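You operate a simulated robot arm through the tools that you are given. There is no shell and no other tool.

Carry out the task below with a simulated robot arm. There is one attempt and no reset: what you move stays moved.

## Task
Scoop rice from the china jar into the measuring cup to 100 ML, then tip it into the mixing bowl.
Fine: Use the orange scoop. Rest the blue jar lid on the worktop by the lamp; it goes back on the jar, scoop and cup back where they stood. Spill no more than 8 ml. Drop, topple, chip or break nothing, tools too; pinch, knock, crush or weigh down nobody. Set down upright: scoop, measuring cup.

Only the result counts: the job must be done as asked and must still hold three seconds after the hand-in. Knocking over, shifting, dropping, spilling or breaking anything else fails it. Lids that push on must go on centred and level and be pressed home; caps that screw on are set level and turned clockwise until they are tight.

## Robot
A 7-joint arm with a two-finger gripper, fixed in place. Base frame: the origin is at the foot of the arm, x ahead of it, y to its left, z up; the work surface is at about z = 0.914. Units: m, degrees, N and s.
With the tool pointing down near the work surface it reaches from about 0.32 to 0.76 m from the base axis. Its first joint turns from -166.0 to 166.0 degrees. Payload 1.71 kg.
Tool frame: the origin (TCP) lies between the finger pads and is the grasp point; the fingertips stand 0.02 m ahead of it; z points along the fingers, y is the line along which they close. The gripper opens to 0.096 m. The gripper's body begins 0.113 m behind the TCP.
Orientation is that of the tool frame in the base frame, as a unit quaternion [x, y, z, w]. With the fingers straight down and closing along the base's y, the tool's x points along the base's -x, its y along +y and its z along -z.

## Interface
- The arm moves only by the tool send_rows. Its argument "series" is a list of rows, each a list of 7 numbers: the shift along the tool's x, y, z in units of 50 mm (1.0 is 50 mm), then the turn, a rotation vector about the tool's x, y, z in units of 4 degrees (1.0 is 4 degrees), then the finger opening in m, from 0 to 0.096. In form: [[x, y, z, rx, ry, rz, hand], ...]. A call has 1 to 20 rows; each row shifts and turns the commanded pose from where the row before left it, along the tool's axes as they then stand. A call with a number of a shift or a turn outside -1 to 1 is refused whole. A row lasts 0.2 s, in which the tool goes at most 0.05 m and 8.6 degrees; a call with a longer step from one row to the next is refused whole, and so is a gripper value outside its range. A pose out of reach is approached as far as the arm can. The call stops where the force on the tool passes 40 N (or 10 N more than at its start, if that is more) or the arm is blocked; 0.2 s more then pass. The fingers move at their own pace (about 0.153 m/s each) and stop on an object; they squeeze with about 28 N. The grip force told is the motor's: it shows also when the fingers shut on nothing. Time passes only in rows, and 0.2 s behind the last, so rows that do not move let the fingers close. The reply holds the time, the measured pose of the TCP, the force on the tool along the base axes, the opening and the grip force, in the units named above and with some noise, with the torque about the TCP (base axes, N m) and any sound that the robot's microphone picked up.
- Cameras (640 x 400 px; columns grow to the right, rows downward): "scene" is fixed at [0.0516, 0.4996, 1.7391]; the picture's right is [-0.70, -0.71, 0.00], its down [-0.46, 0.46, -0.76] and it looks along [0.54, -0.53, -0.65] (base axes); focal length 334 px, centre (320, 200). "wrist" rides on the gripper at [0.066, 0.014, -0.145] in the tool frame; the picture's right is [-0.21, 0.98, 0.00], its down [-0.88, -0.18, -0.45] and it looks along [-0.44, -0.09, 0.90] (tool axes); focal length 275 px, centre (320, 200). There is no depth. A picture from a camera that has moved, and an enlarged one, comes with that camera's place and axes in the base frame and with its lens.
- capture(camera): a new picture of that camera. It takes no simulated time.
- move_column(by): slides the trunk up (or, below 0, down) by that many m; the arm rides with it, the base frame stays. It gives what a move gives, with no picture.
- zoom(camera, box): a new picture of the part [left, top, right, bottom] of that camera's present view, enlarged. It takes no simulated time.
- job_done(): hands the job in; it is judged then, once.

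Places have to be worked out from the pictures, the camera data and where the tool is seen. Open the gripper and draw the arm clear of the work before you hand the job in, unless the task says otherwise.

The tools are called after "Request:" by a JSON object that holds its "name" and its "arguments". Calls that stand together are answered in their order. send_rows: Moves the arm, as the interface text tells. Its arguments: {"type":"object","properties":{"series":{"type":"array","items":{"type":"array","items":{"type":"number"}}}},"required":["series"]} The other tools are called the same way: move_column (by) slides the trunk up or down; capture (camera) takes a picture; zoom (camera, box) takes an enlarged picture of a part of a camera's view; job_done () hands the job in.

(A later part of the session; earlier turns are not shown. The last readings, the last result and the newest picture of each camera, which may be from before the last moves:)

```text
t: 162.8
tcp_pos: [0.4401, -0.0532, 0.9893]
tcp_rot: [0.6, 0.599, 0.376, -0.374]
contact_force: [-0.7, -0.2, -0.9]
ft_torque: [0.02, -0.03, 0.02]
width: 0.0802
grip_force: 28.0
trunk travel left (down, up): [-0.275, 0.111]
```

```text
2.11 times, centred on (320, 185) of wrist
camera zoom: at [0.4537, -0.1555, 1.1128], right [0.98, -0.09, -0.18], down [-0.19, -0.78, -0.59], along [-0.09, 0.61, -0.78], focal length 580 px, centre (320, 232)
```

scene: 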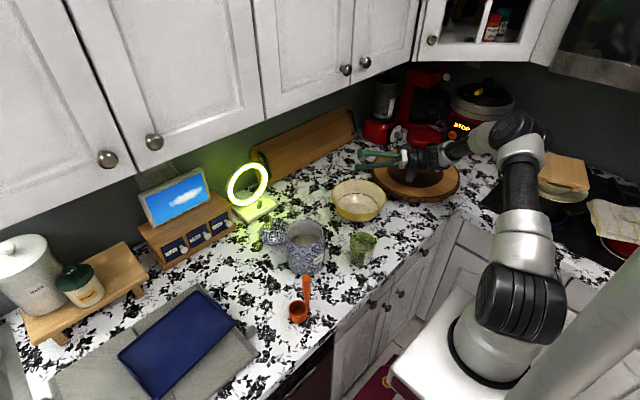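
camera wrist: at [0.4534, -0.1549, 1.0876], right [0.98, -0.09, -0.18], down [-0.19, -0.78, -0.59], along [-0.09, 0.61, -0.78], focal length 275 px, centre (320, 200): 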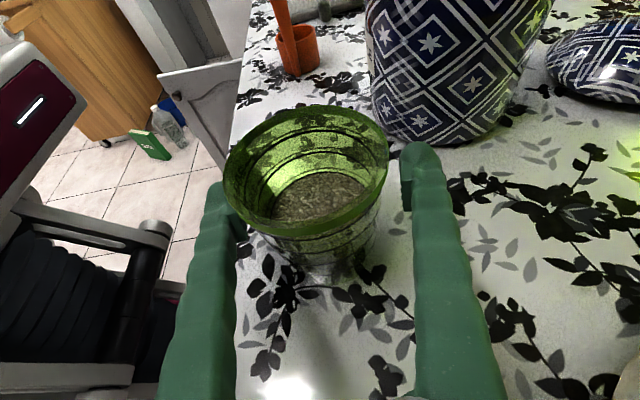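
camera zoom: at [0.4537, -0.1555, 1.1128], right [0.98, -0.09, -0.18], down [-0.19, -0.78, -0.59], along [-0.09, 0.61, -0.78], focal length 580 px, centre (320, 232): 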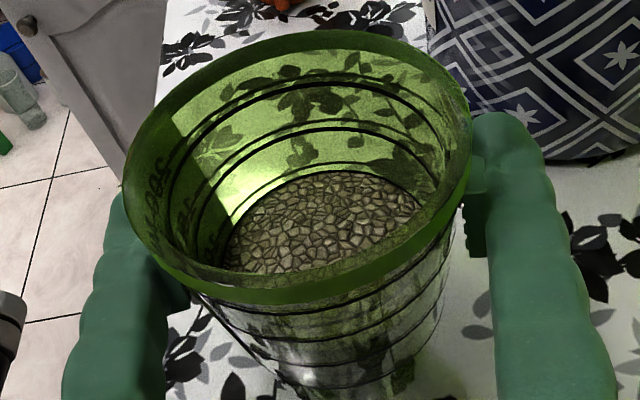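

The cup is lifted level and steady. I raise it to z≈1.23 and move to the rehearsed turning spot at y≈−0.22.

Request:
{"name": "send_rows", "arguments": {"series": [[0.3, 0, -0.146, 0, 0, 0, 0.055], [0.5, 0, -0.244, 0, 0, 0, 0.055], [0.6, 0, -0.292, 0, 0, 0, 0.055], [0.6, 0, -0.292, 0, 0, 0, 0.055], [0.6, 0, -0.292, 0, 0, 0, 0.055], [0.6, 0, -0.292, 0, 0, 0, 0.055], [0.6, 0, -0.292, 0, 0, 0, 0.055], [0.4, 0, -0.195, 0, 0, 0, 0.055], [0.115, 0, -0.056, 0, 0, 0, 0.055], [-0.1, 0, -0.205, 0, 0, 0, 0.055], [-0.2, 0, -0.41, 0, 0, 0, 0.055], [-0.296, 0, -0.608, 0, 0, 0, 0.055], [-0.296, 0, -0.608, 0, 0, 0, 0.055], [-0.296, 0, -0.608, 0, 0, 0, 0.055], [-0.2, 0, -0.41, 0, 0, 0, 0.055], [-0.09, 0, -0.19, 0, 0, 0, 0.055], [0, 0, 0, 0, 0, 0, 0.055]]}}

Request:
{"name": "capture", "arguments": {"camera": "scene"}}

Request:
{"name": "capture", "arguments": {"camera": "wrist"}}

```text
t: 166.4
tcp_pos: [0.4397, -0.2224, 1.231]
tcp_rot: [0.601, 0.599, 0.376, -0.372]
contact_force: [0.3, 0.4, -0.1]
ft_torque: [-0.01, 0.02, -0.03]
width: 0.0799
grip_force: 27.9
trunk travel left (down, up): [-0.275, 0.111]
```

```text
taken
```

scene: 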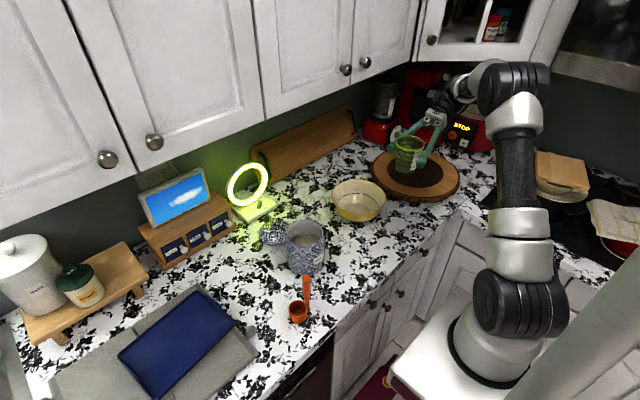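

```text
taken
camera wrist: at [0.453, -0.3248, 1.3537], right [0.98, -0.09, -0.18], down [-0.19, -0.78, -0.59], along [-0.09, 0.61, -0.78], focal length 275 px, centre (320, 200)
```

wrist: 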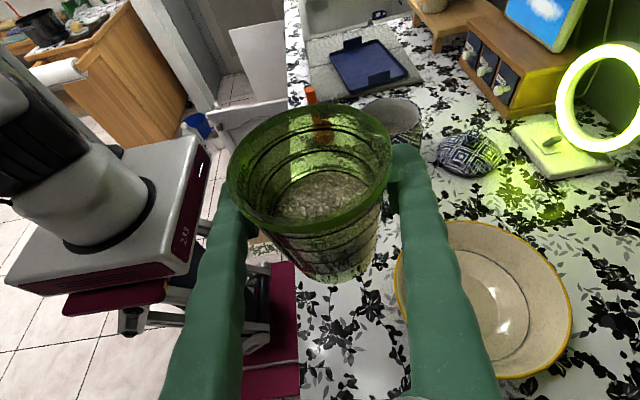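

The cup rides steadily. I turn the heading −44° and move over the mixing bowl as rehearsed.

Request:
{"name": "send_rows", "arguments": {"series": [[0, 0, 0, -0.899, 0, 0.438, 0.055], [0, 0, 0, -0.899, 0, 0.438, 0.055], [0, 0, 0, -0.899, 0, 0.438, 0.055], [0, 0, 0, -0.899, 0, 0.438, 0.055], [0, 0, 0, -0.899, 0, 0.438, 0.055], [0, 0, 0, -0.899, 0, 0.438, 0.055], [0, 0, 0, -0.899, 0, 0.438, 0.055], [0, 0, 0, -0.899, 0, 0.438, 0.055], [0, 0, 0, -0.899, 0, 0.438, 0.055], [0, 0, 0, -0.899, 0, 0.438, 0.055], [0, 0, 0, -0.899, 0, 0.438, 0.055], [0.04, 0.24, 0.2, 0, 0, 0, 0.055], [0.085, 0.49, 0.403, 0, 0, 0, 0.055], [0.1, 0.588, 0.484, 0, 0, 0, 0.055], [0.1, 0.588, 0.484, 0, 0, 0, 0.055], [0.1, 0.588, 0.484, 0, 0, 0, 0.055], [0.06, 0.35, 0.29, 0, 0, 0, 0.055], [0.025, 0.1, 0.08, 0, 0, 0, 0.055], [0, 0, 0, 0, 0, 0, 0.055]]}}

Request:
{"name": "capture", "arguments": {"camera": "scene"}}

Request:
{"name": "capture", "arguments": {"camera": "wrist"}}

```text
t: 170.4
tcp_pos: [0.63, -0.2386, 1.1999]
tcp_rot: [0.781, 0.33, 0.489, -0.205]
contact_force: [0.3, -0.3, -1.0]
ft_torque: [0.03, 0.02, -0.01]
width: 0.0797
grip_force: 28.0
trunk travel left (down, up): [-0.275, 0.111]
```

```text
taken
```

scene: 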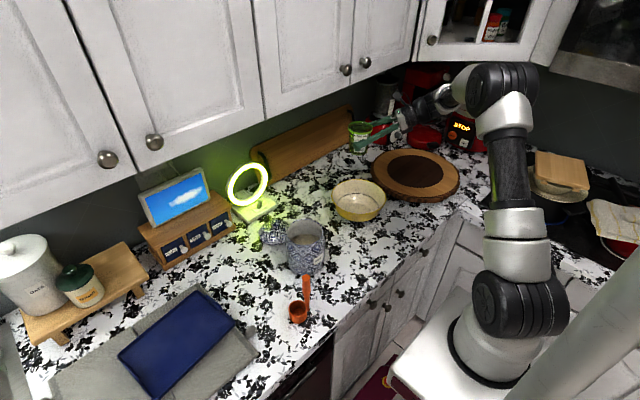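

```text
taken
camera wrist: at [0.5676, -0.3208, 1.3238], right [0.64, -0.75, -0.18], down [-0.68, -0.43, -0.59], along [0.37, 0.5, -0.78], focal length 275 px, centre (320, 200)
```

wrist: 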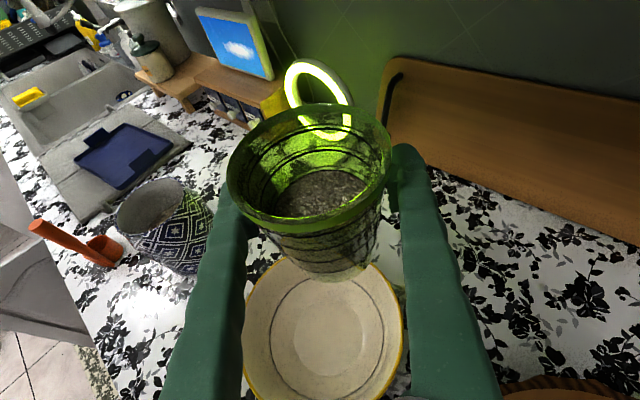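

The cup is over the bowl. I pitch the hand to horizontal (the half-full cup leans back ~24°) and lower 9 cm.

Request:
{"name": "send_rows", "arguments": {"series": [[0, 0, 0, 0, 1, 0, 0.055], [0, 0, 0, 0, 1, 0, 0.055], [0, 0, 0, 0, 1, 0, 0.055], [0, 0, 0, 0, 1, 0, 0.055], [0, 0, 0, 0, 1, 0, 0.055], [0, 0, 0, 0, 1, 0, 0.055], [-0.3, 0, 0.01, 0, 0, 0, 0.055], [-0.5, 0, 0.02, 0, 0, 0, 0.055], [-0.5, 0, 0.02, 0, 0, 0, 0.055], [-0.4, 0, 0.015, 0, 0, 0, 0.055], [0, 0, 0, 0, 0, 0, 0.055]]}}

Request:
{"name": "zoom", "arguments": {"camera": "scene", "box": [310, 90, 450, 240]}}

Request:
{"name": "capture", "arguments": {"camera": "wrist"}}

```text
t: 172.8
tcp_pos: [0.6305, -0.2387, 1.1152]
tcp_rot: [0.662, 0.28, 0.641, -0.269]
contact_force: [-0.8, 0.4, -1.4]
ft_torque: [-0.01, -0.01, 0.05]
width: 0.0796
grip_force: 27.9
trunk travel left (down, up): [-0.275, 0.111]
```

```text
2.67 times, centred on (380, 165) of scene
camera zoom: at [0.0516, 0.4996, 1.7391], right [-0.7, -0.71, 0.0], down [-0.46, 0.46, -0.76], along [0.54, -0.53, -0.65], focal length 890 px, centre (160, 293)
```

zoom: 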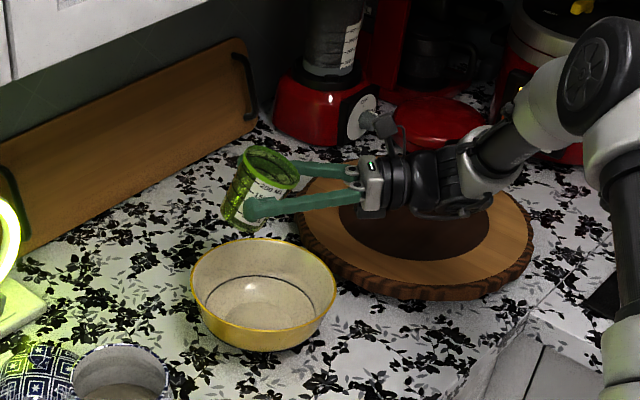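

```text
taken
camera wrist: at [0.5402, -0.3504, 1.1862], right [0.7, -0.69, -0.2], down [-0.46, -0.21, -0.86], along [0.55, 0.69, -0.47], focal length 275 px, centre (320, 200)
```

wrist: 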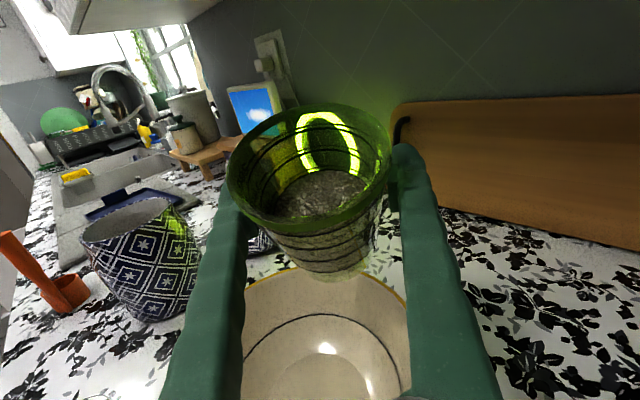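

The cup is right above the bowl (bowl centre ≈(0.598, -0.229)). I start rolling the hand to tip the cup, first 48°.

Request:
{"name": "send_rows", "arguments": {"series": [[0, 0, 0, 0, 0, -1, 0.055], [0, 0, 0, 0, 0, -1, 0.055], [0, 0, 0, 0, 0, -1, 0.055], [0, 0, 0, 0, 0, -1, 0.055], [0, 0, 0, 0, 0, -1, 0.055], [0, 0, 0, 0, 0, -1, 0.055], [0, 0, 0, 0, 0, -1, 0.055], [0, 0, 0, 0, 0, -1, 0.055], [0, 0, 0, 0, 0, -1, 0.055], [0, 0, 0, 0, 0, -1, 0.055], [0, 0, 0, 0, 0, -1, 0.055], [0, 0, 0, 0, 0, -1, 0.055], [0, 0, 0, 0, 0, 0, 0.055]]}}

Request:
{"name": "zoom", "arguments": {"camera": "scene", "box": [310, 120, 430, 240]}}

Request:
{"name": "capture", "arguments": {"camera": "wrist"}}

```text
t: 175.6
tcp_pos: [0.6286, -0.2393, 1.1148]
tcp_rot: [0.491, 0.526, 0.695, 0.014]
contact_force: [1.0, -0.1, -1.8]
ft_torque: [0.0, 0.02, 0.05]
width: 0.0791
grip_force: 28.0
trunk travel left (down, up): [-0.275, 0.111]
```

```text
3.33 times, centred on (370, 180) of scene
camera zoom: at [0.0516, 0.4996, 1.7391], right [-0.7, -0.71, 0.0], down [-0.46, 0.46, -0.76], along [0.54, -0.53, -0.65], focal length 1113 px, centre (153, 267)
```

zoom: 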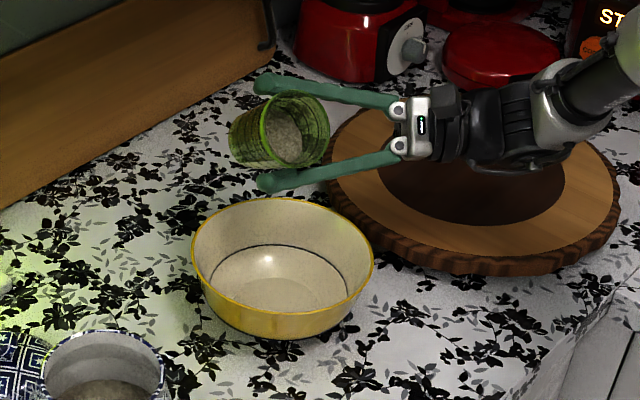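

```text
taken
camera wrist: at [0.5007, -0.3142, 1.1745], right [0.59, -0.55, 0.59], down [0.05, -0.71, -0.71], along [0.81, 0.45, -0.39], focal length 275 px, centre (320, 200)
```

wrist: 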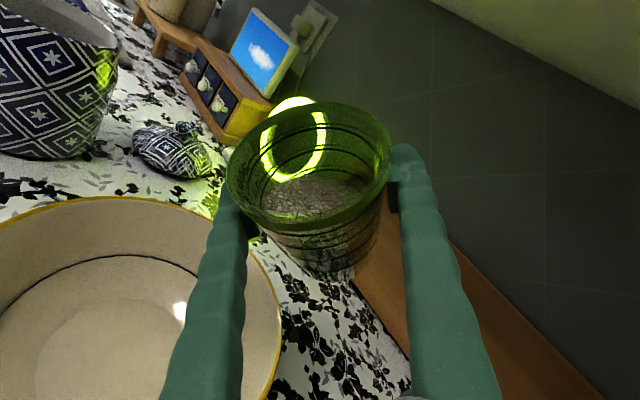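

The lip is over the bowl's middle. I continue rolling in steps and watch for the stream.

Request:
{"name": "send_rows", "arguments": {"series": [[0, 0, 0, 0, 0, -1, 0.055], [0, 0, 0, 0, 0, -1, 0.055], [0, 0, 0, 0, 0, -1, 0.055], [0, 0, 0, 0, 0, -1, 0.055], [0, 0, 0, 0, 0, -1, 0.055], [0, 0, 0, 0, 0, -1, 0.055], [0, 0, 0, 0, 0, 0, 0.055]]}}

Request:
{"name": "zoom", "arguments": {"camera": "scene", "box": [310, 120, 430, 240]}}

```text
t: 177.2
tcp_pos: [0.6289, -0.2398, 1.1141]
tcp_rot: [0.371, 0.616, 0.677, 0.159]
contact_force: [0.2, -0.1, -2.1]
ft_torque: [-0.01, 0.01, 0.01]
width: 0.079
grip_force: 27.4
trunk travel left (down, up): [-0.275, 0.111]
```

```text
3.33 times, centred on (370, 180) of scene
camera zoom: at [0.0516, 0.4996, 1.7391], right [-0.7, -0.71, 0.0], down [-0.46, 0.46, -0.76], along [0.54, -0.53, -0.65], focal length 1113 px, centre (153, 267)
```

zoom: 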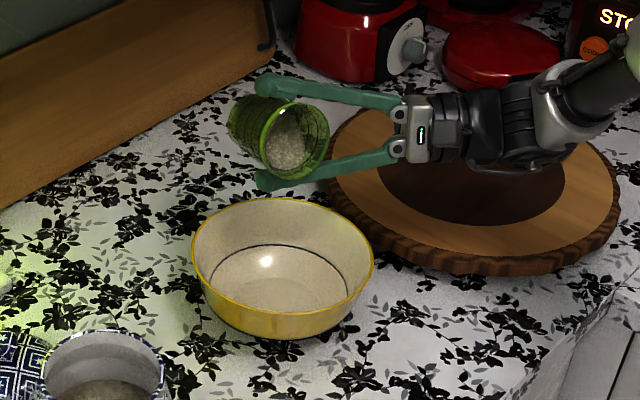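

No flow yet at ~72° roll. I go on by 12° more.

Request:
{"name": "send_rows", "arguments": {"series": [[0, 0, 0, 0, 0, -1, 0.055], [0, 0, 0, 0, 0, -1, 0.055], [0, 0, 0, 0, 0, -1, 0.055], [0, 0, 0, 0, 0, 0, 0.055]]}}

Request:
{"name": "zoom", "arguments": {"camera": "scene", "box": [310, 120, 430, 240]}}

```text
t: 178.2
tcp_pos: [0.6293, -0.2387, 1.1155]
tcp_rot: [0.304, 0.651, 0.656, 0.229]
contact_force: [0.1, 0.4, -1.3]
ft_torque: [0.01, 0.01, 0.04]
width: 0.079
grip_force: 28.5
trunk travel left (down, up): [-0.275, 0.111]
```

```text
3.33 times, centred on (370, 180) of scene
camera zoom: at [0.0516, 0.4996, 1.7391], right [-0.7, -0.71, 0.0], down [-0.46, 0.46, -0.76], along [0.54, -0.53, -0.65], focal length 1113 px, centre (153, 267)
```

zoom: 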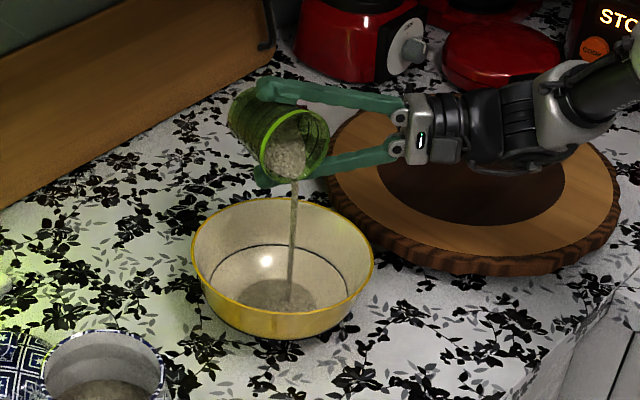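

Rice is pouring into the bowl, well inside it. I keep rolling slowly with pauses.

Request:
{"name": "send_rows", "arguments": {"series": [[0, 0, 0, 0, 0, 0, 0.055], [0, 0, 0, 0, 0, -1, 0.055], [0, 0, 0, 0, 0, -1, 0.055], [0, 0, 0, 0, 0, -1, 0.055], [0, 0, 0, 0, 0, 0, 0.055], [0, 0, 0, 0, 0, 0, 0.055]]}}

Request:
{"name": "zoom", "arguments": {"camera": "scene", "box": [310, 120, 430, 240]}}

```text
t: 179.6
tcp_pos: [0.6282, -0.2388, 1.1146]
tcp_rot: [0.235, 0.679, 0.629, 0.297]
contact_force: [0.1, -0.6, -0.8]
ft_torque: [0.02, 0.0, 0.01]
width: 0.0791
grip_force: 27.9
trunk travel left (down, up): [-0.275, 0.111]
```

```text
3.33 times, centred on (370, 180) of scene
camera zoom: at [0.0516, 0.4996, 1.7391], right [-0.7, -0.71, 0.0], down [-0.46, 0.46, -0.76], along [0.54, -0.53, -0.65], focal length 1113 px, centre (153, 267)
```

zoom: 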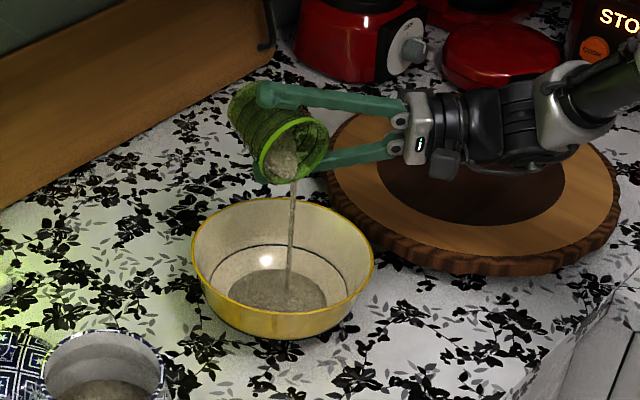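

The flow is steady and contained. I continue to about 108° roll with pauses.

Request:
{"name": "send_rows", "arguments": {"series": [[0, 0, 0, 0, 0, 0, 0.055], [0, 0, 0, 0, 0, 0, 0.055], [0, 0, 0, 0, 0, -1, 0.055], [0, 0, 0, 0, 0, -1, 0.055], [0, 0, 0, 0, 0, -1, 0.055], [0, 0, 0, 0, 0, 0, 0.055], [0, 0, 0, 0, 0, 0, 0.055], [0, 0, 0, 0, 0, 0, 0.055]]}}

Request:
{"name": "zoom", "arguments": {"camera": "scene", "box": [310, 120, 430, 240]}}

Request:
{"name": "capture", "arguments": {"camera": "wrist"}}

```text
t: 181.4
tcp_pos: [0.6286, -0.2392, 1.1151]
tcp_rot: [0.162, 0.7, 0.595, 0.361]
contact_force: [0.3, 0.3, 0.0]
ft_torque: [0.0, 0.0, 0.0]
width: 0.0783
grip_force: 27.8
trunk travel left (down, up): [-0.275, 0.111]
```

```text
3.33 times, centred on (370, 180) of scene
camera zoom: at [0.0516, 0.4996, 1.7391], right [-0.7, -0.71, 0.0], down [-0.46, 0.46, -0.76], along [0.54, -0.53, -0.65], focal length 1113 px, centre (153, 267)
```

zoom: 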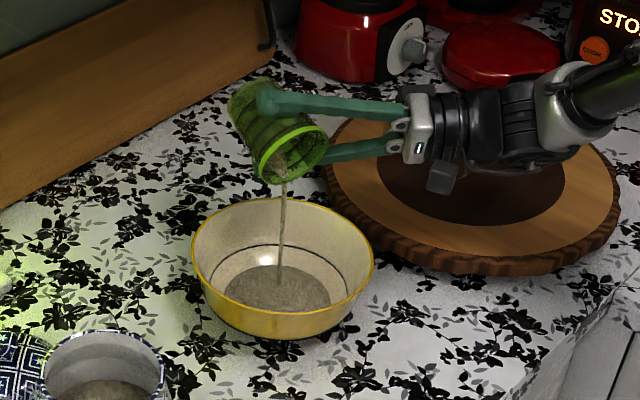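

```text
taken
camera wrist: at [0.4805, -0.2968, 1.1132], right [-0.06, 0.1, 0.99], down [0.33, -0.94, 0.11], along [0.94, 0.33, 0.02], focal length 275 px, centre (320, 200)
```

wrist: 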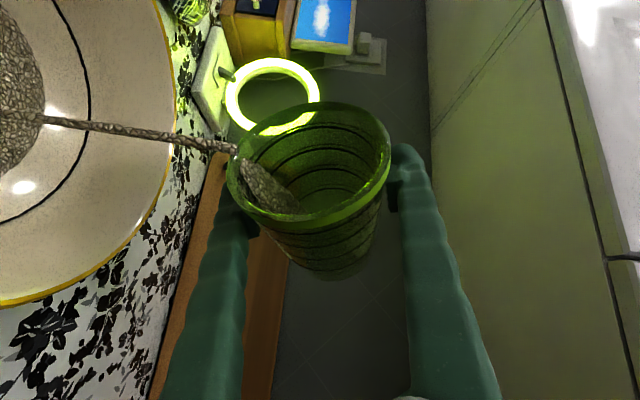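

Little is left in the cup. I roll to about 128° to empty it fully and hold.

Request:
{"name": "send_rows", "arguments": {"series": [[0, 0, 0, 0, 0, -1, 0.055], [0, 0, 0, 0, 0, -1, 0.055], [0, 0, 0, 0, 0, -1, 0.055], [0, 0, 0, 0, 0, 0, 0.055], [0, 0, 0, 0, 0, 0, 0.055], [0, 0, 0, 0, 0, -1, 0.055], [0, 0, 0, 0, 0, -1, 0.055], [0, 0, 0, 0, 0, 0, 0.055], [0, 0, 0, 0, 0, 0, 0.055], [0, 0, 0, 0, 0, 0, 0.055], [0, 0, 0, 0, 0, 0, 0.055]]}}

Request:
{"name": "zoom", "arguments": {"camera": "scene", "box": [310, 120, 430, 240]}}

Request:
{"name": "capture", "arguments": {"camera": "wrist"}}

```text
t: 183.8
tcp_pos: [0.6293, -0.2379, 1.1145]
tcp_rot: [0.039, 0.718, 0.522, 0.458]
contact_force: [-0.3, -0.5, -1.0]
ft_torque: [-0.01, 0.0, -0.01]
width: 0.0784
grip_force: 27.8
trunk travel left (down, up): [-0.275, 0.111]
```

```text
3.33 times, centred on (370, 180) of scene
camera zoom: at [0.0516, 0.4996, 1.7391], right [-0.7, -0.71, 0.0], down [-0.46, 0.46, -0.76], along [0.54, -0.53, -0.65], focal length 1113 px, centre (153, 267)
```

zoom: 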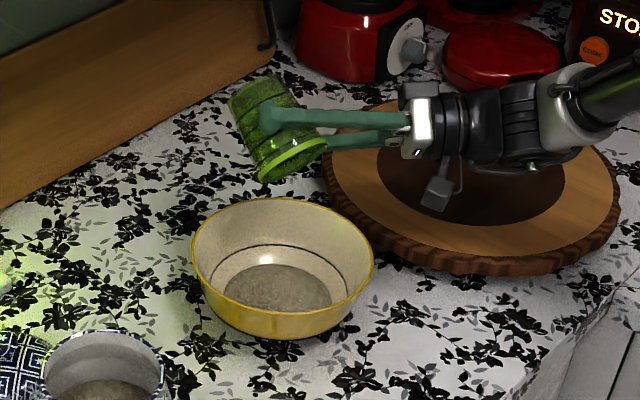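

```text
taken
camera wrist: at [0.4844, -0.3018, 1.0911], right [-0.3, 0.33, 0.9], down [0.27, -0.87, 0.41], along [0.92, 0.37, 0.17], focal length 275 px, centre (320, 200)
```

wrist: 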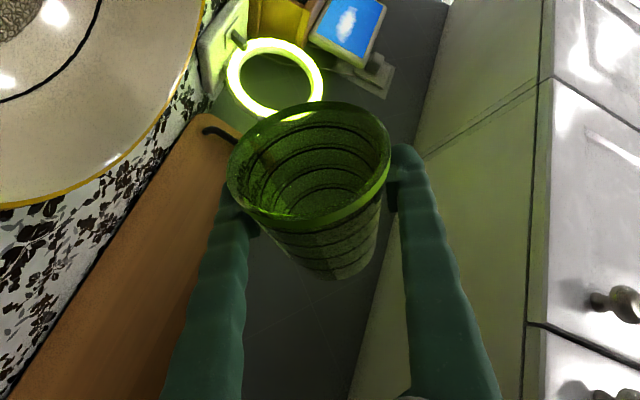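

The cup is empty and all rice is in the bowl. I roll back upright and retrace the path.

Request:
{"name": "send_rows", "arguments": {"series": [[0, 0, 0, 0, 0, 1, 0.055], [0, 0, 0, 0, 0, 1, 0.055], [0, 0, 0, 0, 0, 1, 0.055], [0, 0, 0, 0, 0, 1, 0.055], [0, 0, 0, 0, 0, 1, 0.055], [0, 0, 0, 0, 0, 1, 0.055], [0, 0, 0, 0, 0, 1, 0.055], [0, 0, 0, 0, 0, 1, 0.055], [0, 0, 0, 0, 0, 1, 0.055], [0, 0, 0, 0, 0, 1, 0.055], [0, 0, 0, 0, 0, 1, 0.055], [0, 0, 0, 0, 0, 1, 0.055], [0, 0, 0, 0, 0, 1, 0.055], [0, 0, 0, 0, 0, 1, 0.055], [0, 0, 0, 0, 0, 1, 0.055], [0, 0, 0, 0, 0, 1, 0.055]]}}

Request:
{"name": "send_rows", "arguments": {"series": [[0, 0, 0, 0, 0, 1, 0.055], [0, 0, 0, 0, 0, 1, 0.055], [0, 0, 0, 0, 0, 1, 0.055], [0, 0, 0, 0, 0, 1, 0.055], [0, 0, 0, 0, 0, 1, 0.055], [0, 0, 0, 0, 0, 1, 0.055], [0, 0, 0, 0, 0, 1, 0.055], [0, 0, 0, 0, 0, 1, 0.055], [0, 0, 0, 0, 0, 1, 0.055], [0, 0, 0, 0, 0, 1, 0.055], [0, 0, 0, 0, 0, 1, 0.055], [0, 0, 0, 0, 0, 1, 0.055], [0, 0, 0, 0, 0, 1, 0.055], [0, 0, 0, 0, 0, 1, 0.055], [0, 0, 0, 0, 0, 1, 0.055], [0, 0, 0, 0, 0, 1, 0.055], [0, 0, 0, 0, 0, 0, 0.055]]}}

Request:
{"name": "send_rows", "arguments": {"series": [[0.4, 0, -0.015, 0, 0, 0, 0.055], [0.5, 0, -0.02, 0, 0, 0, 0.055], [0.5, 0, -0.02, 0, 0, 0, 0.055], [0.3, 0, -0.01, 0, 0, 0, 0.055], [0, 0, 0, 0, -1, 0, 0.055], [0, 0, 0, 0, -1, 0, 0.055], [0, 0, 0, 0, -1, 0, 0.055], [0, 0, 0, 0, -1, 0, 0.055], [0, 0, 0, 0, -1, 0, 0.055], [0, 0, 0, 0, -1, 0, 0.055], [-0.085, -0.491, -0.404, 0, 0, 0, 0.055], [-0.085, -0.491, -0.404, 0, 0, 0, 0.055], [-0.085, -0.491, -0.404, 0, 0, 0, 0.055], [-0.085, -0.491, -0.404, 0, 0, 0, 0.055], [-0.085, -0.491, -0.404, 0, 0, 0, 0.055], [-0.085, -0.491, -0.404, 0, 0, 0, 0.055], [0, 0, 0, 0, 0, 0, 0.055]]}}

Request:
{"name": "capture", "arguments": {"camera": "wrist"}}

Request:
{"name": "capture", "arguments": {"camera": "scene"}}

```text
t: 187.2
tcp_pos: [0.6295, -0.2386, 1.1158]
tcp_rot: [0.412, 0.588, 0.687, 0.111]
contact_force: [0.4, 0.2, 0.3]
ft_torque: [-0.02, 0.02, -0.03]
width: 0.0782
grip_force: 27.8
trunk travel left (down, up): [-0.275, 0.111]
```

```text
t: 190.8
tcp_pos: [0.6292, -0.2389, 1.1155]
tcp_rot: [0.662, 0.279, 0.642, -0.269]
contact_force: [0.6, 0.3, -0.8]
ft_torque: [0.02, 0.0, -0.02]
width: 0.0775
grip_force: 27.9
trunk travel left (down, up): [-0.275, 0.111]
```

```text
t: 194.4
tcp_pos: [0.4371, -0.222, 1.2307]
tcp_rot: [0.781, 0.33, 0.49, -0.205]
contact_force: [0.0, 0.0, -0.9]
ft_torque: [0.02, -0.01, 0.04]
width: 0.0772
grip_force: 27.9
trunk travel left (down, up): [-0.275, 0.111]
```

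```text
taken
camera wrist: at [0.3771, -0.3048, 1.353], right [0.64, -0.75, -0.18], down [-0.68, -0.43, -0.59], along [0.37, 0.5, -0.78], focal length 275 px, centre (320, 200)
```

wrist: 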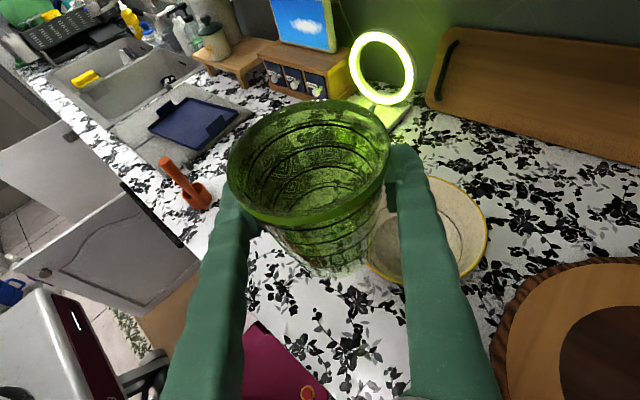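

```text
taken
```

scene: 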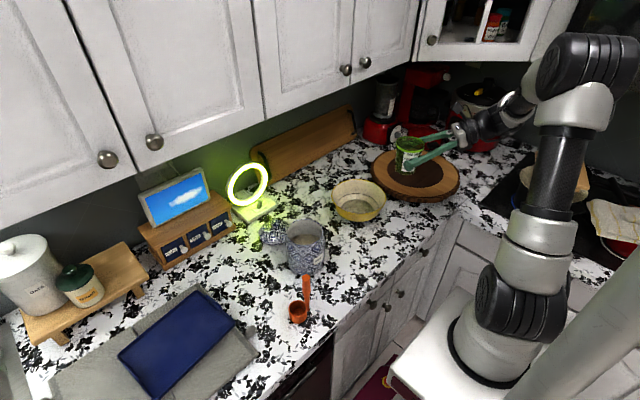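

The cup holds steady in the grip. I turn the heading back and return above the cup's original place.

Request:
{"name": "send_rows", "arguments": {"series": [[0, 0, 0, 0.899, 0, -0.438, 0.055], [0, 0, 0, 0.899, 0, -0.438, 0.055], [0, 0, 0, 0.899, 0, -0.438, 0.055], [0, 0, 0, 0.899, 0, -0.438, 0.055], [0, 0, 0, 0.899, 0, -0.438, 0.055], [0, 0, 0, 0.899, 0, -0.438, 0.055], [0, 0, 0, 0.899, 0, -0.438, 0.055], [0, 0, 0, 0.899, 0, -0.438, 0.055], [0, 0, 0, 0.899, 0, -0.438, 0.055], [0, 0, 0, 0.899, 0, -0.438, 0.055], [0, 0, 0, 0.899, 0, -0.438, 0.055], [0.2, 0, 0.41, 0, 0, 0, 0.055], [0.296, 0, 0.608, 0, 0, 0, 0.055], [0.296, 0, 0.608, 0, 0, 0, 0.055], [0.296, 0, 0.608, 0, 0, 0, 0.055], [0.25, 0, 0.513, 0, 0, 0, 0.055], [0.14, 0, 0.288, 0, 0, 0, 0.055], [0, 0, 0, 0, 0, 0, 0.055]]}}

Request:
{"name": "capture", "arguments": {"camera": "wrist"}}

Request:
{"name": "zoom", "arguments": {"camera": "scene", "box": [310, 140, 430, 280]}}

```text
t: 198.2
tcp_pos: [0.44, -0.0527, 1.2316]
tcp_rot: [0.601, 0.599, 0.376, -0.373]
contact_force: [0.0, -0.8, -1.3]
ft_torque: [-0.01, 0.01, 0.03]
width: 0.0768
grip_force: 28.3
trunk travel left (down, up): [-0.275, 0.111]
```

```text
taken
camera wrist: at [0.4534, -0.1544, 1.3539], right [0.98, -0.1, -0.18], down [-0.19, -0.78, -0.59], along [-0.09, 0.61, -0.78], focal length 275 px, centre (320, 200)
```

wrist: 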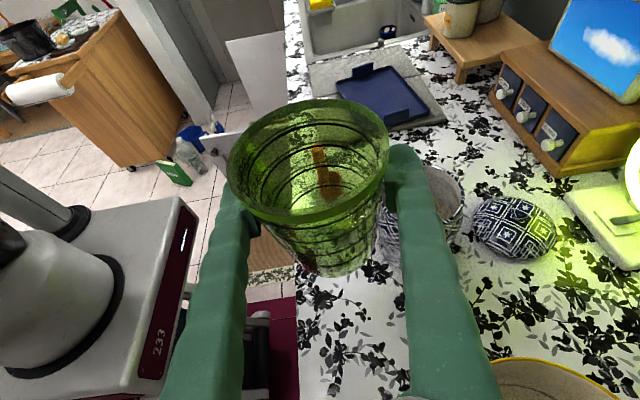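

```text
2.86 times, centred on (370, 210) of scene
camera zoom: at [0.0516, 0.4996, 1.7391], right [-0.7, -0.71, 0.0], down [-0.46, 0.46, -0.76], along [0.54, -0.53, -0.65], focal length 954 px, centre (177, 171)
```

zoom: 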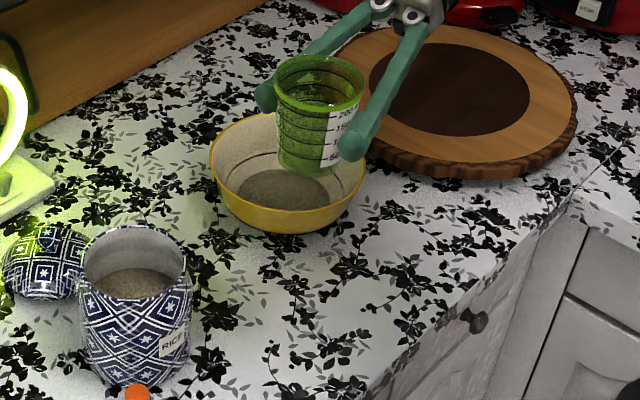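

I compare the cup's pose in the grip with that at pick-up.

Request:
{"name": "zoom", "arguments": {"camera": "wrist", "box": [190, 90, 450, 280]}}

Request:
{"name": "zoom", "arguments": {"camera": "scene", "box": [340, 150, 390, 210]}}

```text
2.11 times, centred on (320, 185) of wrist
camera zoom: at [0.4534, -0.1544, 1.3539], right [0.98, -0.1, -0.18], down [-0.19, -0.78, -0.59], along [-0.09, 0.61, -0.78], focal length 580 px, centre (320, 232)
```

zoom: 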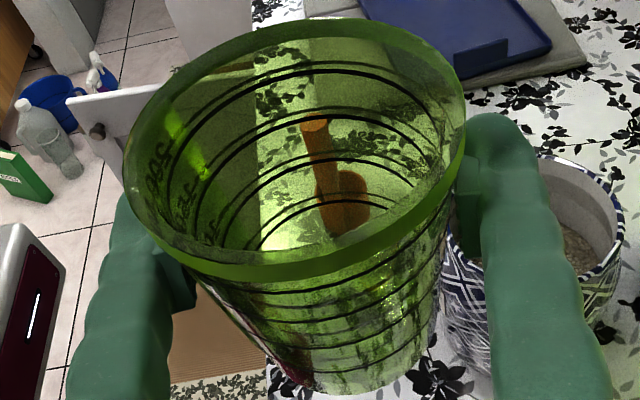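

```text
6.67 times, centred on (365, 180) of scene
camera zoom: at [0.0516, 0.4996, 1.7391], right [-0.7, -0.71, 0.0], down [-0.46, 0.46, -0.76], along [0.54, -0.53, -0.65], focal length 2226 px, centre (20, 333)
```

zoom: 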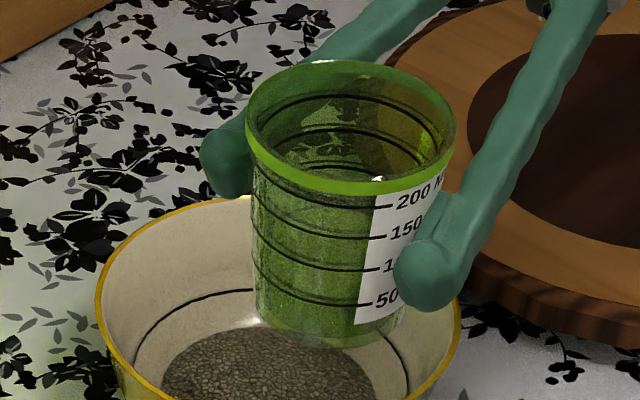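

The cup has tipped forward about 3° in the grip. I counter-pitch 3° and lower it to 2 cm above its original spot.

Request:
{"name": "send_rows", "arguments": {"series": [[0, 0, 0, 0, 0.75, 0, 0.055], [-0.4, 0, 0.17, 0, 0, 0, 0.055], [-0.6, 0, 0.255, 0, 0, 0, 0.055], [-0.6, 0, 0.255, 0, 0, 0, 0.055], [-0.6, 0, 0.255, 0, 0, 0, 0.055], [-0.6, 0, 0.255, 0, 0, 0, 0.055], [-0.6, 0, 0.255, 0, 0, 0, 0.055], [-0.6, 0, 0.255, 0, 0, 0, 0.055], [-0.54, 0, 0.229, 0, 0, 0, 0.055], [0, 0, 0, 0, 0, 0, 0.055]]}}

Request:
{"name": "zoom", "arguments": {"camera": "scene", "box": [335, 205, 405, 275]}}

Request:
{"name": "capture", "arguments": {"camera": "wrist"}}

```text
t: 200.4
tcp_pos: [0.4411, -0.0538, 0.9832]
tcp_rot: [0.591, 0.589, 0.392, -0.388]
contact_force: [0.0, 0.6, -0.3]
ft_torque: [0.0, -0.05, -0.05]
width: 0.0767
grip_force: 28.0
trunk travel left (down, up): [-0.275, 0.111]
```

```text
5.71 times, centred on (370, 240) of scene
camera zoom: at [0.0516, 0.4996, 1.7391], right [-0.7, -0.71, 0.0], down [-0.46, 0.46, -0.76], along [0.54, -0.53, -0.65], focal length 1908 px, centre (34, -29)
```

zoom: 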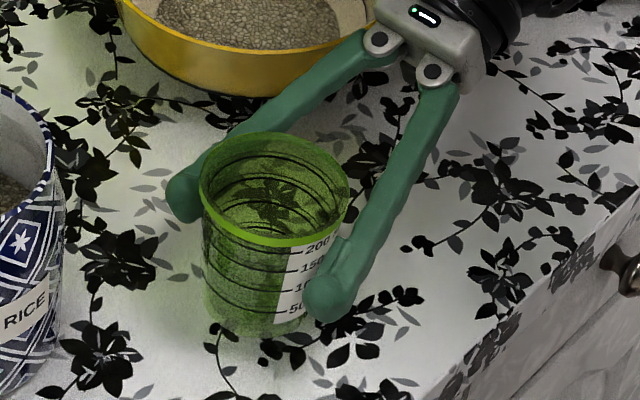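

```text
taken
camera wrist: at [0.4533, -0.1617, 1.1008], right [0.98, -0.08, -0.19], down [-0.19, -0.75, -0.63], along [-0.09, 0.65, -0.75], focal length 275 px, centre (320, 200)
```

wrist: 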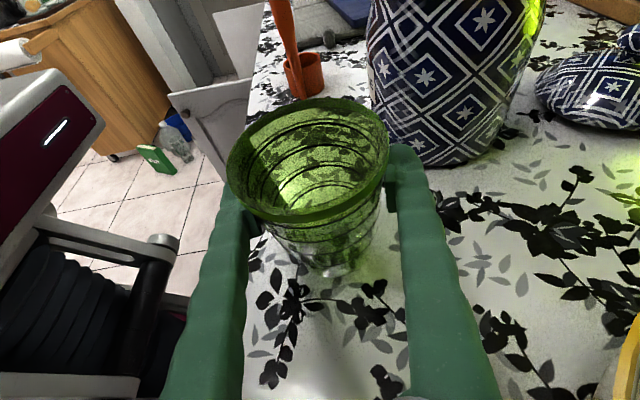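

The cup lines up with its original place, about 15 mm above the worktop. I lower in small steps to contact.

Request:
{"name": "send_rows", "arguments": {"series": [[-0.092, 0, 0.039, 0, 0, 0, 0.055], [-0.092, 0, 0.039, 0, 0, 0, 0.055], [0, 0, 0, 0, 0, 0, 0.055]]}}

Request:
{"name": "send_rows", "arguments": {"series": [[-0.046, 0, 0.02, 0, 0, 0, 0.055], [0, 0, 0, 0, 0, 0, 0.055]]}}

```text
t: 201.2
tcp_pos: [0.4407, -0.0522, 0.9731]
tcp_rot: [0.59, 0.589, 0.392, -0.389]
contact_force: [1.1, 0.3, -0.4]
ft_torque: [0.01, -0.02, -0.03]
width: 0.0767
grip_force: 28.4
trunk travel left (down, up): [-0.275, 0.111]
```

```text
t: 201.8
tcp_pos: [0.4403, -0.0519, 0.9702]
tcp_rot: [0.59, 0.589, 0.391, -0.389]
contact_force: [-0.4, -1.1, 0.1]
ft_torque: [0.03, -0.02, 0.0]
width: 0.0767
grip_force: 28.0
trunk travel left (down, up): [-0.275, 0.111]
```

Request:
{"name": "send_rows", "arguments": {"series": [[-0.037, 0, 0.016, 0, 0, 0, 0.055], [0, 0, 0, 0, 0, 0, 0.055]]}}

Request:
{"name": "send_rows", "arguments": {"series": [[-0.037, 0, 0.016, 0, 0, 0, 0.055], [0, 0, 0, 0, 0, 0, 0.055]]}}

```text
t: 202.4
tcp_pos: [0.4414, -0.0532, 0.9688]
tcp_rot: [0.59, 0.589, 0.392, -0.389]
contact_force: [0.2, 1.0, -0.8]
ft_torque: [0.01, 0.0, -0.02]
width: 0.0767
grip_force: 28.0
trunk travel left (down, up): [-0.275, 0.111]
```

```text
t: 203.0
tcp_pos: [0.4407, -0.0531, 0.9667]
tcp_rot: [0.59, 0.589, 0.391, -0.389]
contact_force: [0.3, -0.8, -1.3]
ft_torque: [-0.02, 0.0, -0.02]
width: 0.0765
grip_force: 28.0
trunk travel left (down, up): [-0.275, 0.111]
```

Request:
{"name": "send_rows", "arguments": {"series": [[-0.037, 0, 0.016, 0, 0, 0, 0.055], [0, 0, 0, 0, 0, 0, 0.055]]}}

Request:
{"name": "zoom", "arguments": {"camera": "scene", "box": [335, 205, 405, 275]}}

```text
t: 203.6
tcp_pos: [0.4407, -0.0522, 0.9653]
tcp_rot: [0.591, 0.588, 0.392, -0.389]
contact_force: [0.9, 0.5, -0.3]
ft_torque: [-0.03, 0.0, 0.02]
width: 0.0766
grip_force: 27.7
trunk travel left (down, up): [-0.275, 0.111]
```

```text
5.71 times, centred on (370, 240) of scene
camera zoom: at [0.0516, 0.4996, 1.7391], right [-0.7, -0.71, 0.0], down [-0.46, 0.46, -0.76], along [0.54, -0.53, -0.65], focal length 1908 px, centre (34, -29)
```

zoom: 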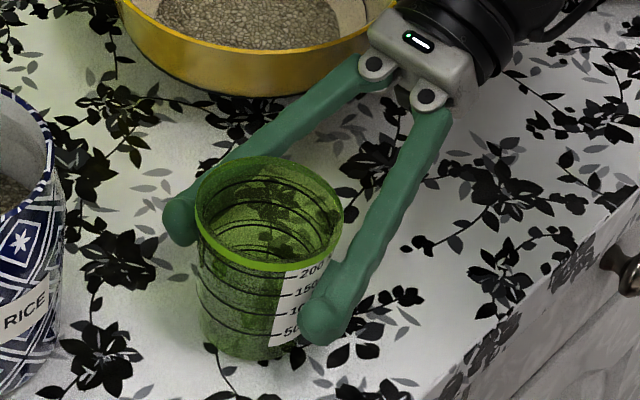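

Nearly at contact; the cup is ~4 mm too far in +x/+y versus the first picture. I shift it back by (−3, −4) mm and continue down.

Request:
{"name": "send_rows", "arguments": {"series": [[0.018, 0, -0.008, 0, 0, 0, 0.055], [-0.031, -0.06, -0.074, 0, 0, 0, 0.055], [-0.037, 0, 0.016, 0, 0, 0, 0.055], [0, 0, 0, 0, 0, 0, 0.055]]}}

Request:
{"name": "send_rows", "arguments": {"series": [[-0.028, 0, 0.012, 0, 0, 0, 0.055], [0, 0, 0, 0, 0, 0, 0.055]]}}

```text
t: 204.6
tcp_pos: [0.438, -0.0563, 0.9637]
tcp_rot: [0.59, 0.589, 0.392, -0.389]
contact_force: [-0.3, -1.1, 6.3]
ft_torque: [-0.24, 0.07, 0.0]
width: 0.0763
grip_force: 28.0
trunk travel left (down, up): [-0.275, 0.111]
```

```text
t: 205.2
tcp_pos: [0.4363, -0.0564, 0.9636]
tcp_rot: [0.591, 0.589, 0.392, -0.388]
contact_force: [3.8, -0.2, 11.2]
ft_torque: [-0.29, -0.02, 0.09]
width: 0.0755
grip_force: 27.9
trunk travel left (down, up): [-0.275, 0.111]
```

The contact torque shows the hand-side edge of the base touches first, so I over-corrected. I lift 1.5 mm, take back 2° of pitch, and touch down again.

Request:
{"name": "send_rows", "arguments": {"series": [[0.045, 0, -0.02, 0, 0, 0, 0.055], [0, 0, 0, 0, -0.5, 0, 0.055], [0, 0, 0, 0, 0, 0, 0.055]]}}

Request:
{"name": "send_rows", "arguments": {"series": [[-0.03, 0, 0.013, 0, 0, 0, 0.055], [0, 0, 0, 0, 0, 0, 0.055]]}}

```text
t: 206.0
tcp_pos: [0.4387, -0.0565, 0.9643]
tcp_rot: [0.598, 0.595, 0.381, -0.378]
contact_force: [-0.2, -0.2, -1.3]
ft_torque: [-0.01, -0.01, 0.02]
width: 0.0755
grip_force: 28.5
trunk travel left (down, up): [-0.275, 0.111]
```

```text
t: 206.6
tcp_pos: [0.4373, -0.0565, 0.9636]
tcp_rot: [0.597, 0.595, 0.382, -0.379]
contact_force: [0.4, -0.3, -0.9]
ft_torque: [-0.03, 0.01, 0.02]
width: 0.0756
grip_force: 28.3
trunk travel left (down, up): [-0.275, 0.111]
```

Request:
{"name": "send_rows", "arguments": {"series": [[-0.028, 0, 0.012, 0, 0, 0, 0.055], [0, 0, 0, 0, 0, 0, 0.055]]}}

Request:
{"name": "send_rows", "arguments": {"series": [[-0.028, 0, 0.012, 0, 0, 0, 0.055], [0, 0, 0, 0, 0, 0, 0.055]]}}

```text
t: 207.2
tcp_pos: [0.4365, -0.057, 0.9617]
tcp_rot: [0.597, 0.595, 0.382, -0.378]
contact_force: [0.2, -2.0, 8.1]
ft_torque: [0.05, 0.14, 0.05]
width: 0.0755
grip_force: 28.2
trunk travel left (down, up): [-0.275, 0.111]
```

```text
t: 207.8
tcp_pos: [0.4385, -0.0571, 0.9615]
tcp_rot: [0.597, 0.596, 0.381, -0.378]
contact_force: [3.3, -4.8, 17.1]
ft_torque: [0.04, -0.08, 0.0]
width: 0.0748
grip_force: 27.8
trunk travel left (down, up): [-0.275, 0.111]
```

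Now the contact is nearly torque-free, so the base sits flat. I ease off slightly and look before releasing.

Request:
{"name": "send_rows", "arguments": {"series": [[0.02, 0, -0.008, 0, 0, 0, 0.055], [0, 0, 0, 0, 0, 0, 0.055]]}}

Request:
{"name": "zoom", "arguments": {"camera": "scene", "box": [335, 205, 405, 275]}}

Request:
{"name": "zoom", "arguments": {"camera": "wrist", "box": [190, 90, 450, 280]}}

```text
t: 208.4
tcp_pos: [0.4366, -0.0557, 0.9607]
tcp_rot: [0.597, 0.596, 0.381, -0.378]
contact_force: [3.0, -1.3, 9.5]
ft_torque: [0.13, -0.1, -0.05]
width: 0.0743
grip_force: 27.7
trunk travel left (down, up): [-0.275, 0.111]
```

```text
5.71 times, centred on (370, 240) of scene
camera zoom: at [0.0516, 0.4996, 1.7391], right [-0.7, -0.71, 0.0], down [-0.46, 0.46, -0.76], along [0.54, -0.53, -0.65], focal length 1908 px, centre (34, -29)
```

zoom: 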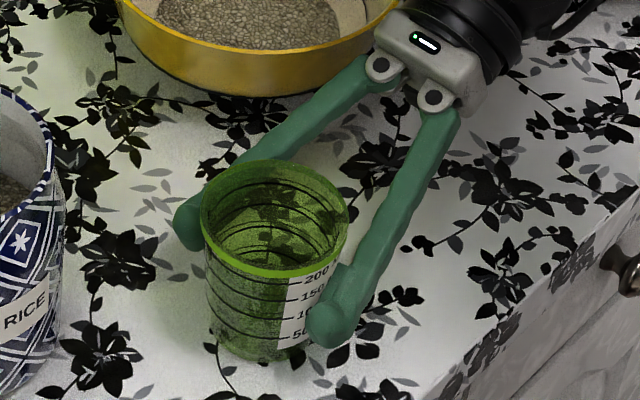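

```text
2.11 times, centred on (320, 185) of wrist
camera zoom: at [0.4505, -0.1609, 1.0825], right [0.98, -0.09, -0.18], down [-0.19, -0.77, -0.61], along [-0.09, 0.63, -0.77], focal length 580 px, centre (320, 232)
```

zoom: 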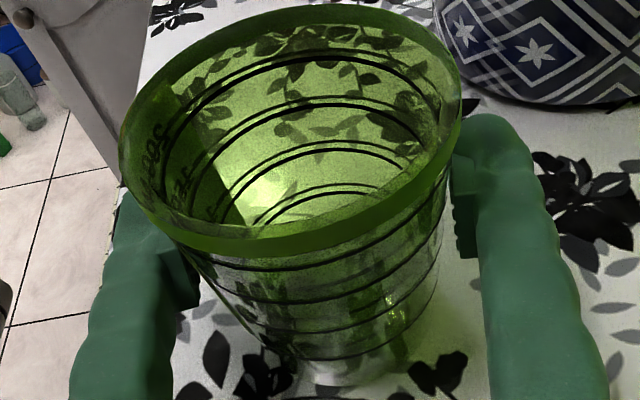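

The cup is upright at its old place within ~4 mm. I open the fingers.

Request:
{"name": "send_rows", "arguments": {"series": [[0, 0, 0, 0, 0, 0, 0.078], [0, 0, 0, 0, 0, 0, 0.083], [0, 0, 0, 0, 0, 0, 0.09], [0, 0, 0, 0, 0, 0, 0.096], [0, 0, 0, 0, 0, 0, 0.096]]}}

Request:
{"name": "zoom", "arguments": {"camera": "scene", "box": [335, 205, 405, 275]}}

Request:
{"name": "zoom", "arguments": {"camera": "wrist", "box": [190, 90, 450, 280]}}

```text
t: 209.6
tcp_pos: [0.438, -0.0555, 0.9609]
tcp_rot: [0.598, 0.595, 0.382, -0.378]
contact_force: [-0.2, 0.3, 0.0]
ft_torque: [-0.02, 0.01, 0.0]
width: 0.096
grip_force: 0.1
trunk travel left (down, up): [-0.275, 0.111]
```

```text
5.71 times, centred on (370, 240) of scene
camera zoom: at [0.0516, 0.4996, 1.7391], right [-0.7, -0.71, 0.0], down [-0.46, 0.46, -0.76], along [0.54, -0.53, -0.65], focal length 1908 px, centre (34, -29)
```

zoom: 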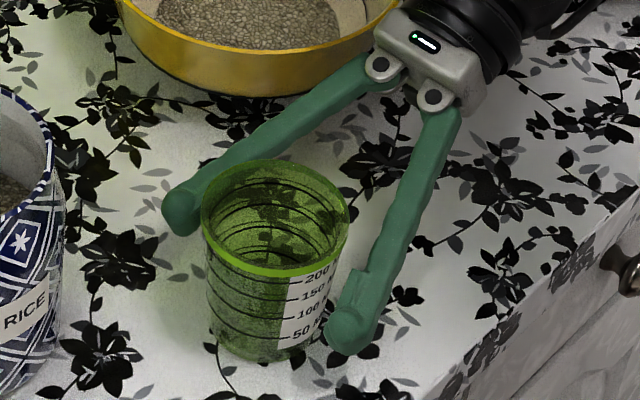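

```text
2.11 times, centred on (320, 185) of wrist
camera zoom: at [0.4507, -0.1609, 1.0828], right [0.98, -0.09, -0.18], down [-0.19, -0.77, -0.61], along [-0.09, 0.63, -0.77], focal length 580 px, centre (320, 232)
```

zoom: 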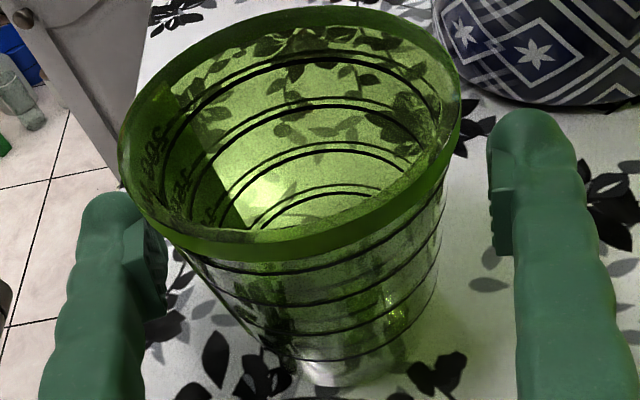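

The cup stands by itself. I withdraw straight back along the finger direction, then rise.

Request:
{"name": "send_rows", "arguments": {"series": [[0, 0, -0.4, 0, 0, 0, 0.096], [0, 0, -0.6, 0, 0, 0, 0.096], [0, 0, -0.6, 0, 0, 0, 0.096], [0, 0, -0.6, 0, 0, 0, 0.096], [0, 0, -0.6, 0, 0, 0, 0.096], [0.725, 0, -0.338, 0, 0, 0, 0.096], [0.725, 0, -0.338, 0, 0, 0, 0.096], [0.725, 0, -0.338, 0, 0, 0, 0.096], [0.725, 0, -0.338, 0, 0, 0, 0.096], [0.725, 0, -0.338, 0, 0, 0, 0.096], [0, 0, 0, 0, 0, 0, 0.096]]}}

Request:
{"name": "capture", "arguments": {"camera": "scene"}}

Request:
{"name": "capture", "arguments": {"camera": "wrist"}}

```text
t: 212.0
tcp_pos: [0.4377, -0.1829, 1.2212]
tcp_rot: [0.597, 0.596, 0.381, -0.379]
contact_force: [0.3, -0.1, -0.8]
ft_torque: [-0.06, 0.01, 0.02]
width: 0.0961
grip_force: 0.0
trunk travel left (down, up): [-0.275, 0.111]
```

```text
taken
```

scene: 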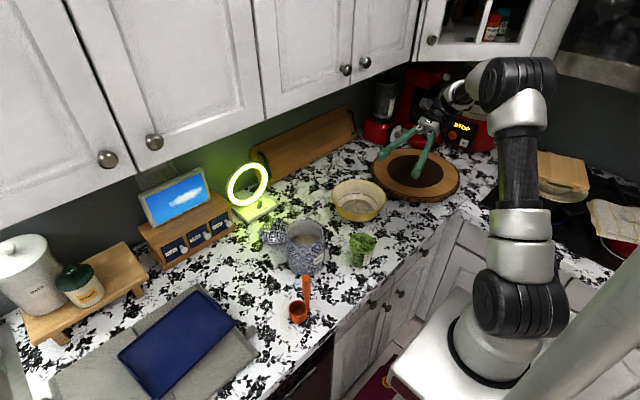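

```text
taken
camera wrist: at [0.4504, -0.2871, 1.3424], right [0.98, -0.09, -0.19], down [-0.19, -0.77, -0.61], along [-0.09, 0.63, -0.77], focal length 275 px, centre (320, 200)
```

wrist: 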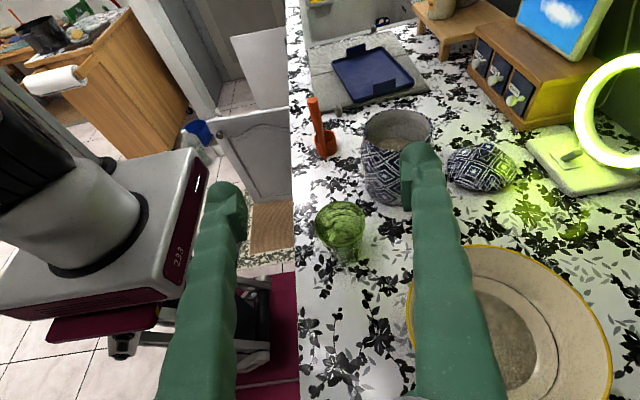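

Everything stands in place. I compare the cup with its first picture and check the worktop for stray grains.

Request:
{"name": "zoom", "arguments": {"camera": "scene", "box": [330, 210, 400, 280]}}

Request:
{"name": "zoom", "arguments": {"camera": "scene", "box": [220, 160, 420, 340]}}

```text
5.71 times, centred on (365, 245) of scene
camera zoom: at [0.0516, 0.4996, 1.7391], right [-0.7, -0.71, 0.0], down [-0.46, 0.46, -0.76], along [0.54, -0.53, -0.65], focal length 1908 px, centre (63, -57)
```

zoom: 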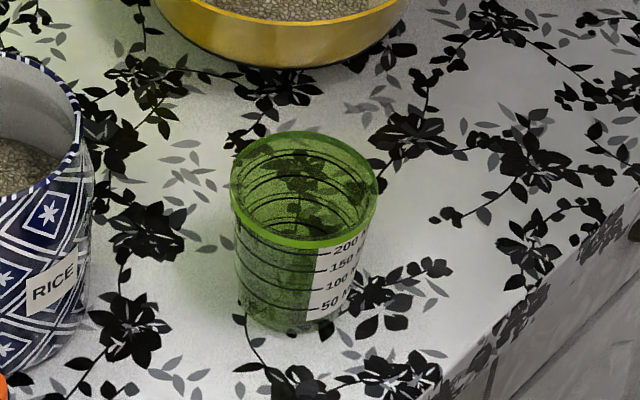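

```text
2.22 times, centred on (320, 250) of scene
camera zoom: at [0.0516, 0.4996, 1.7391], right [-0.7, -0.71, 0.0], down [-0.46, 0.46, -0.76], along [0.54, -0.53, -0.65], focal length 742 px, centre (320, 89)
```

zoom: 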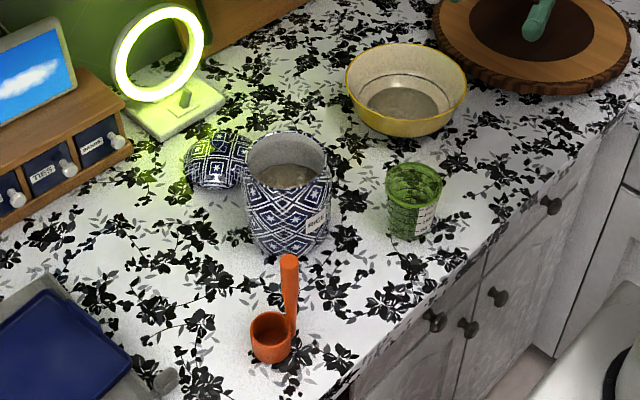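

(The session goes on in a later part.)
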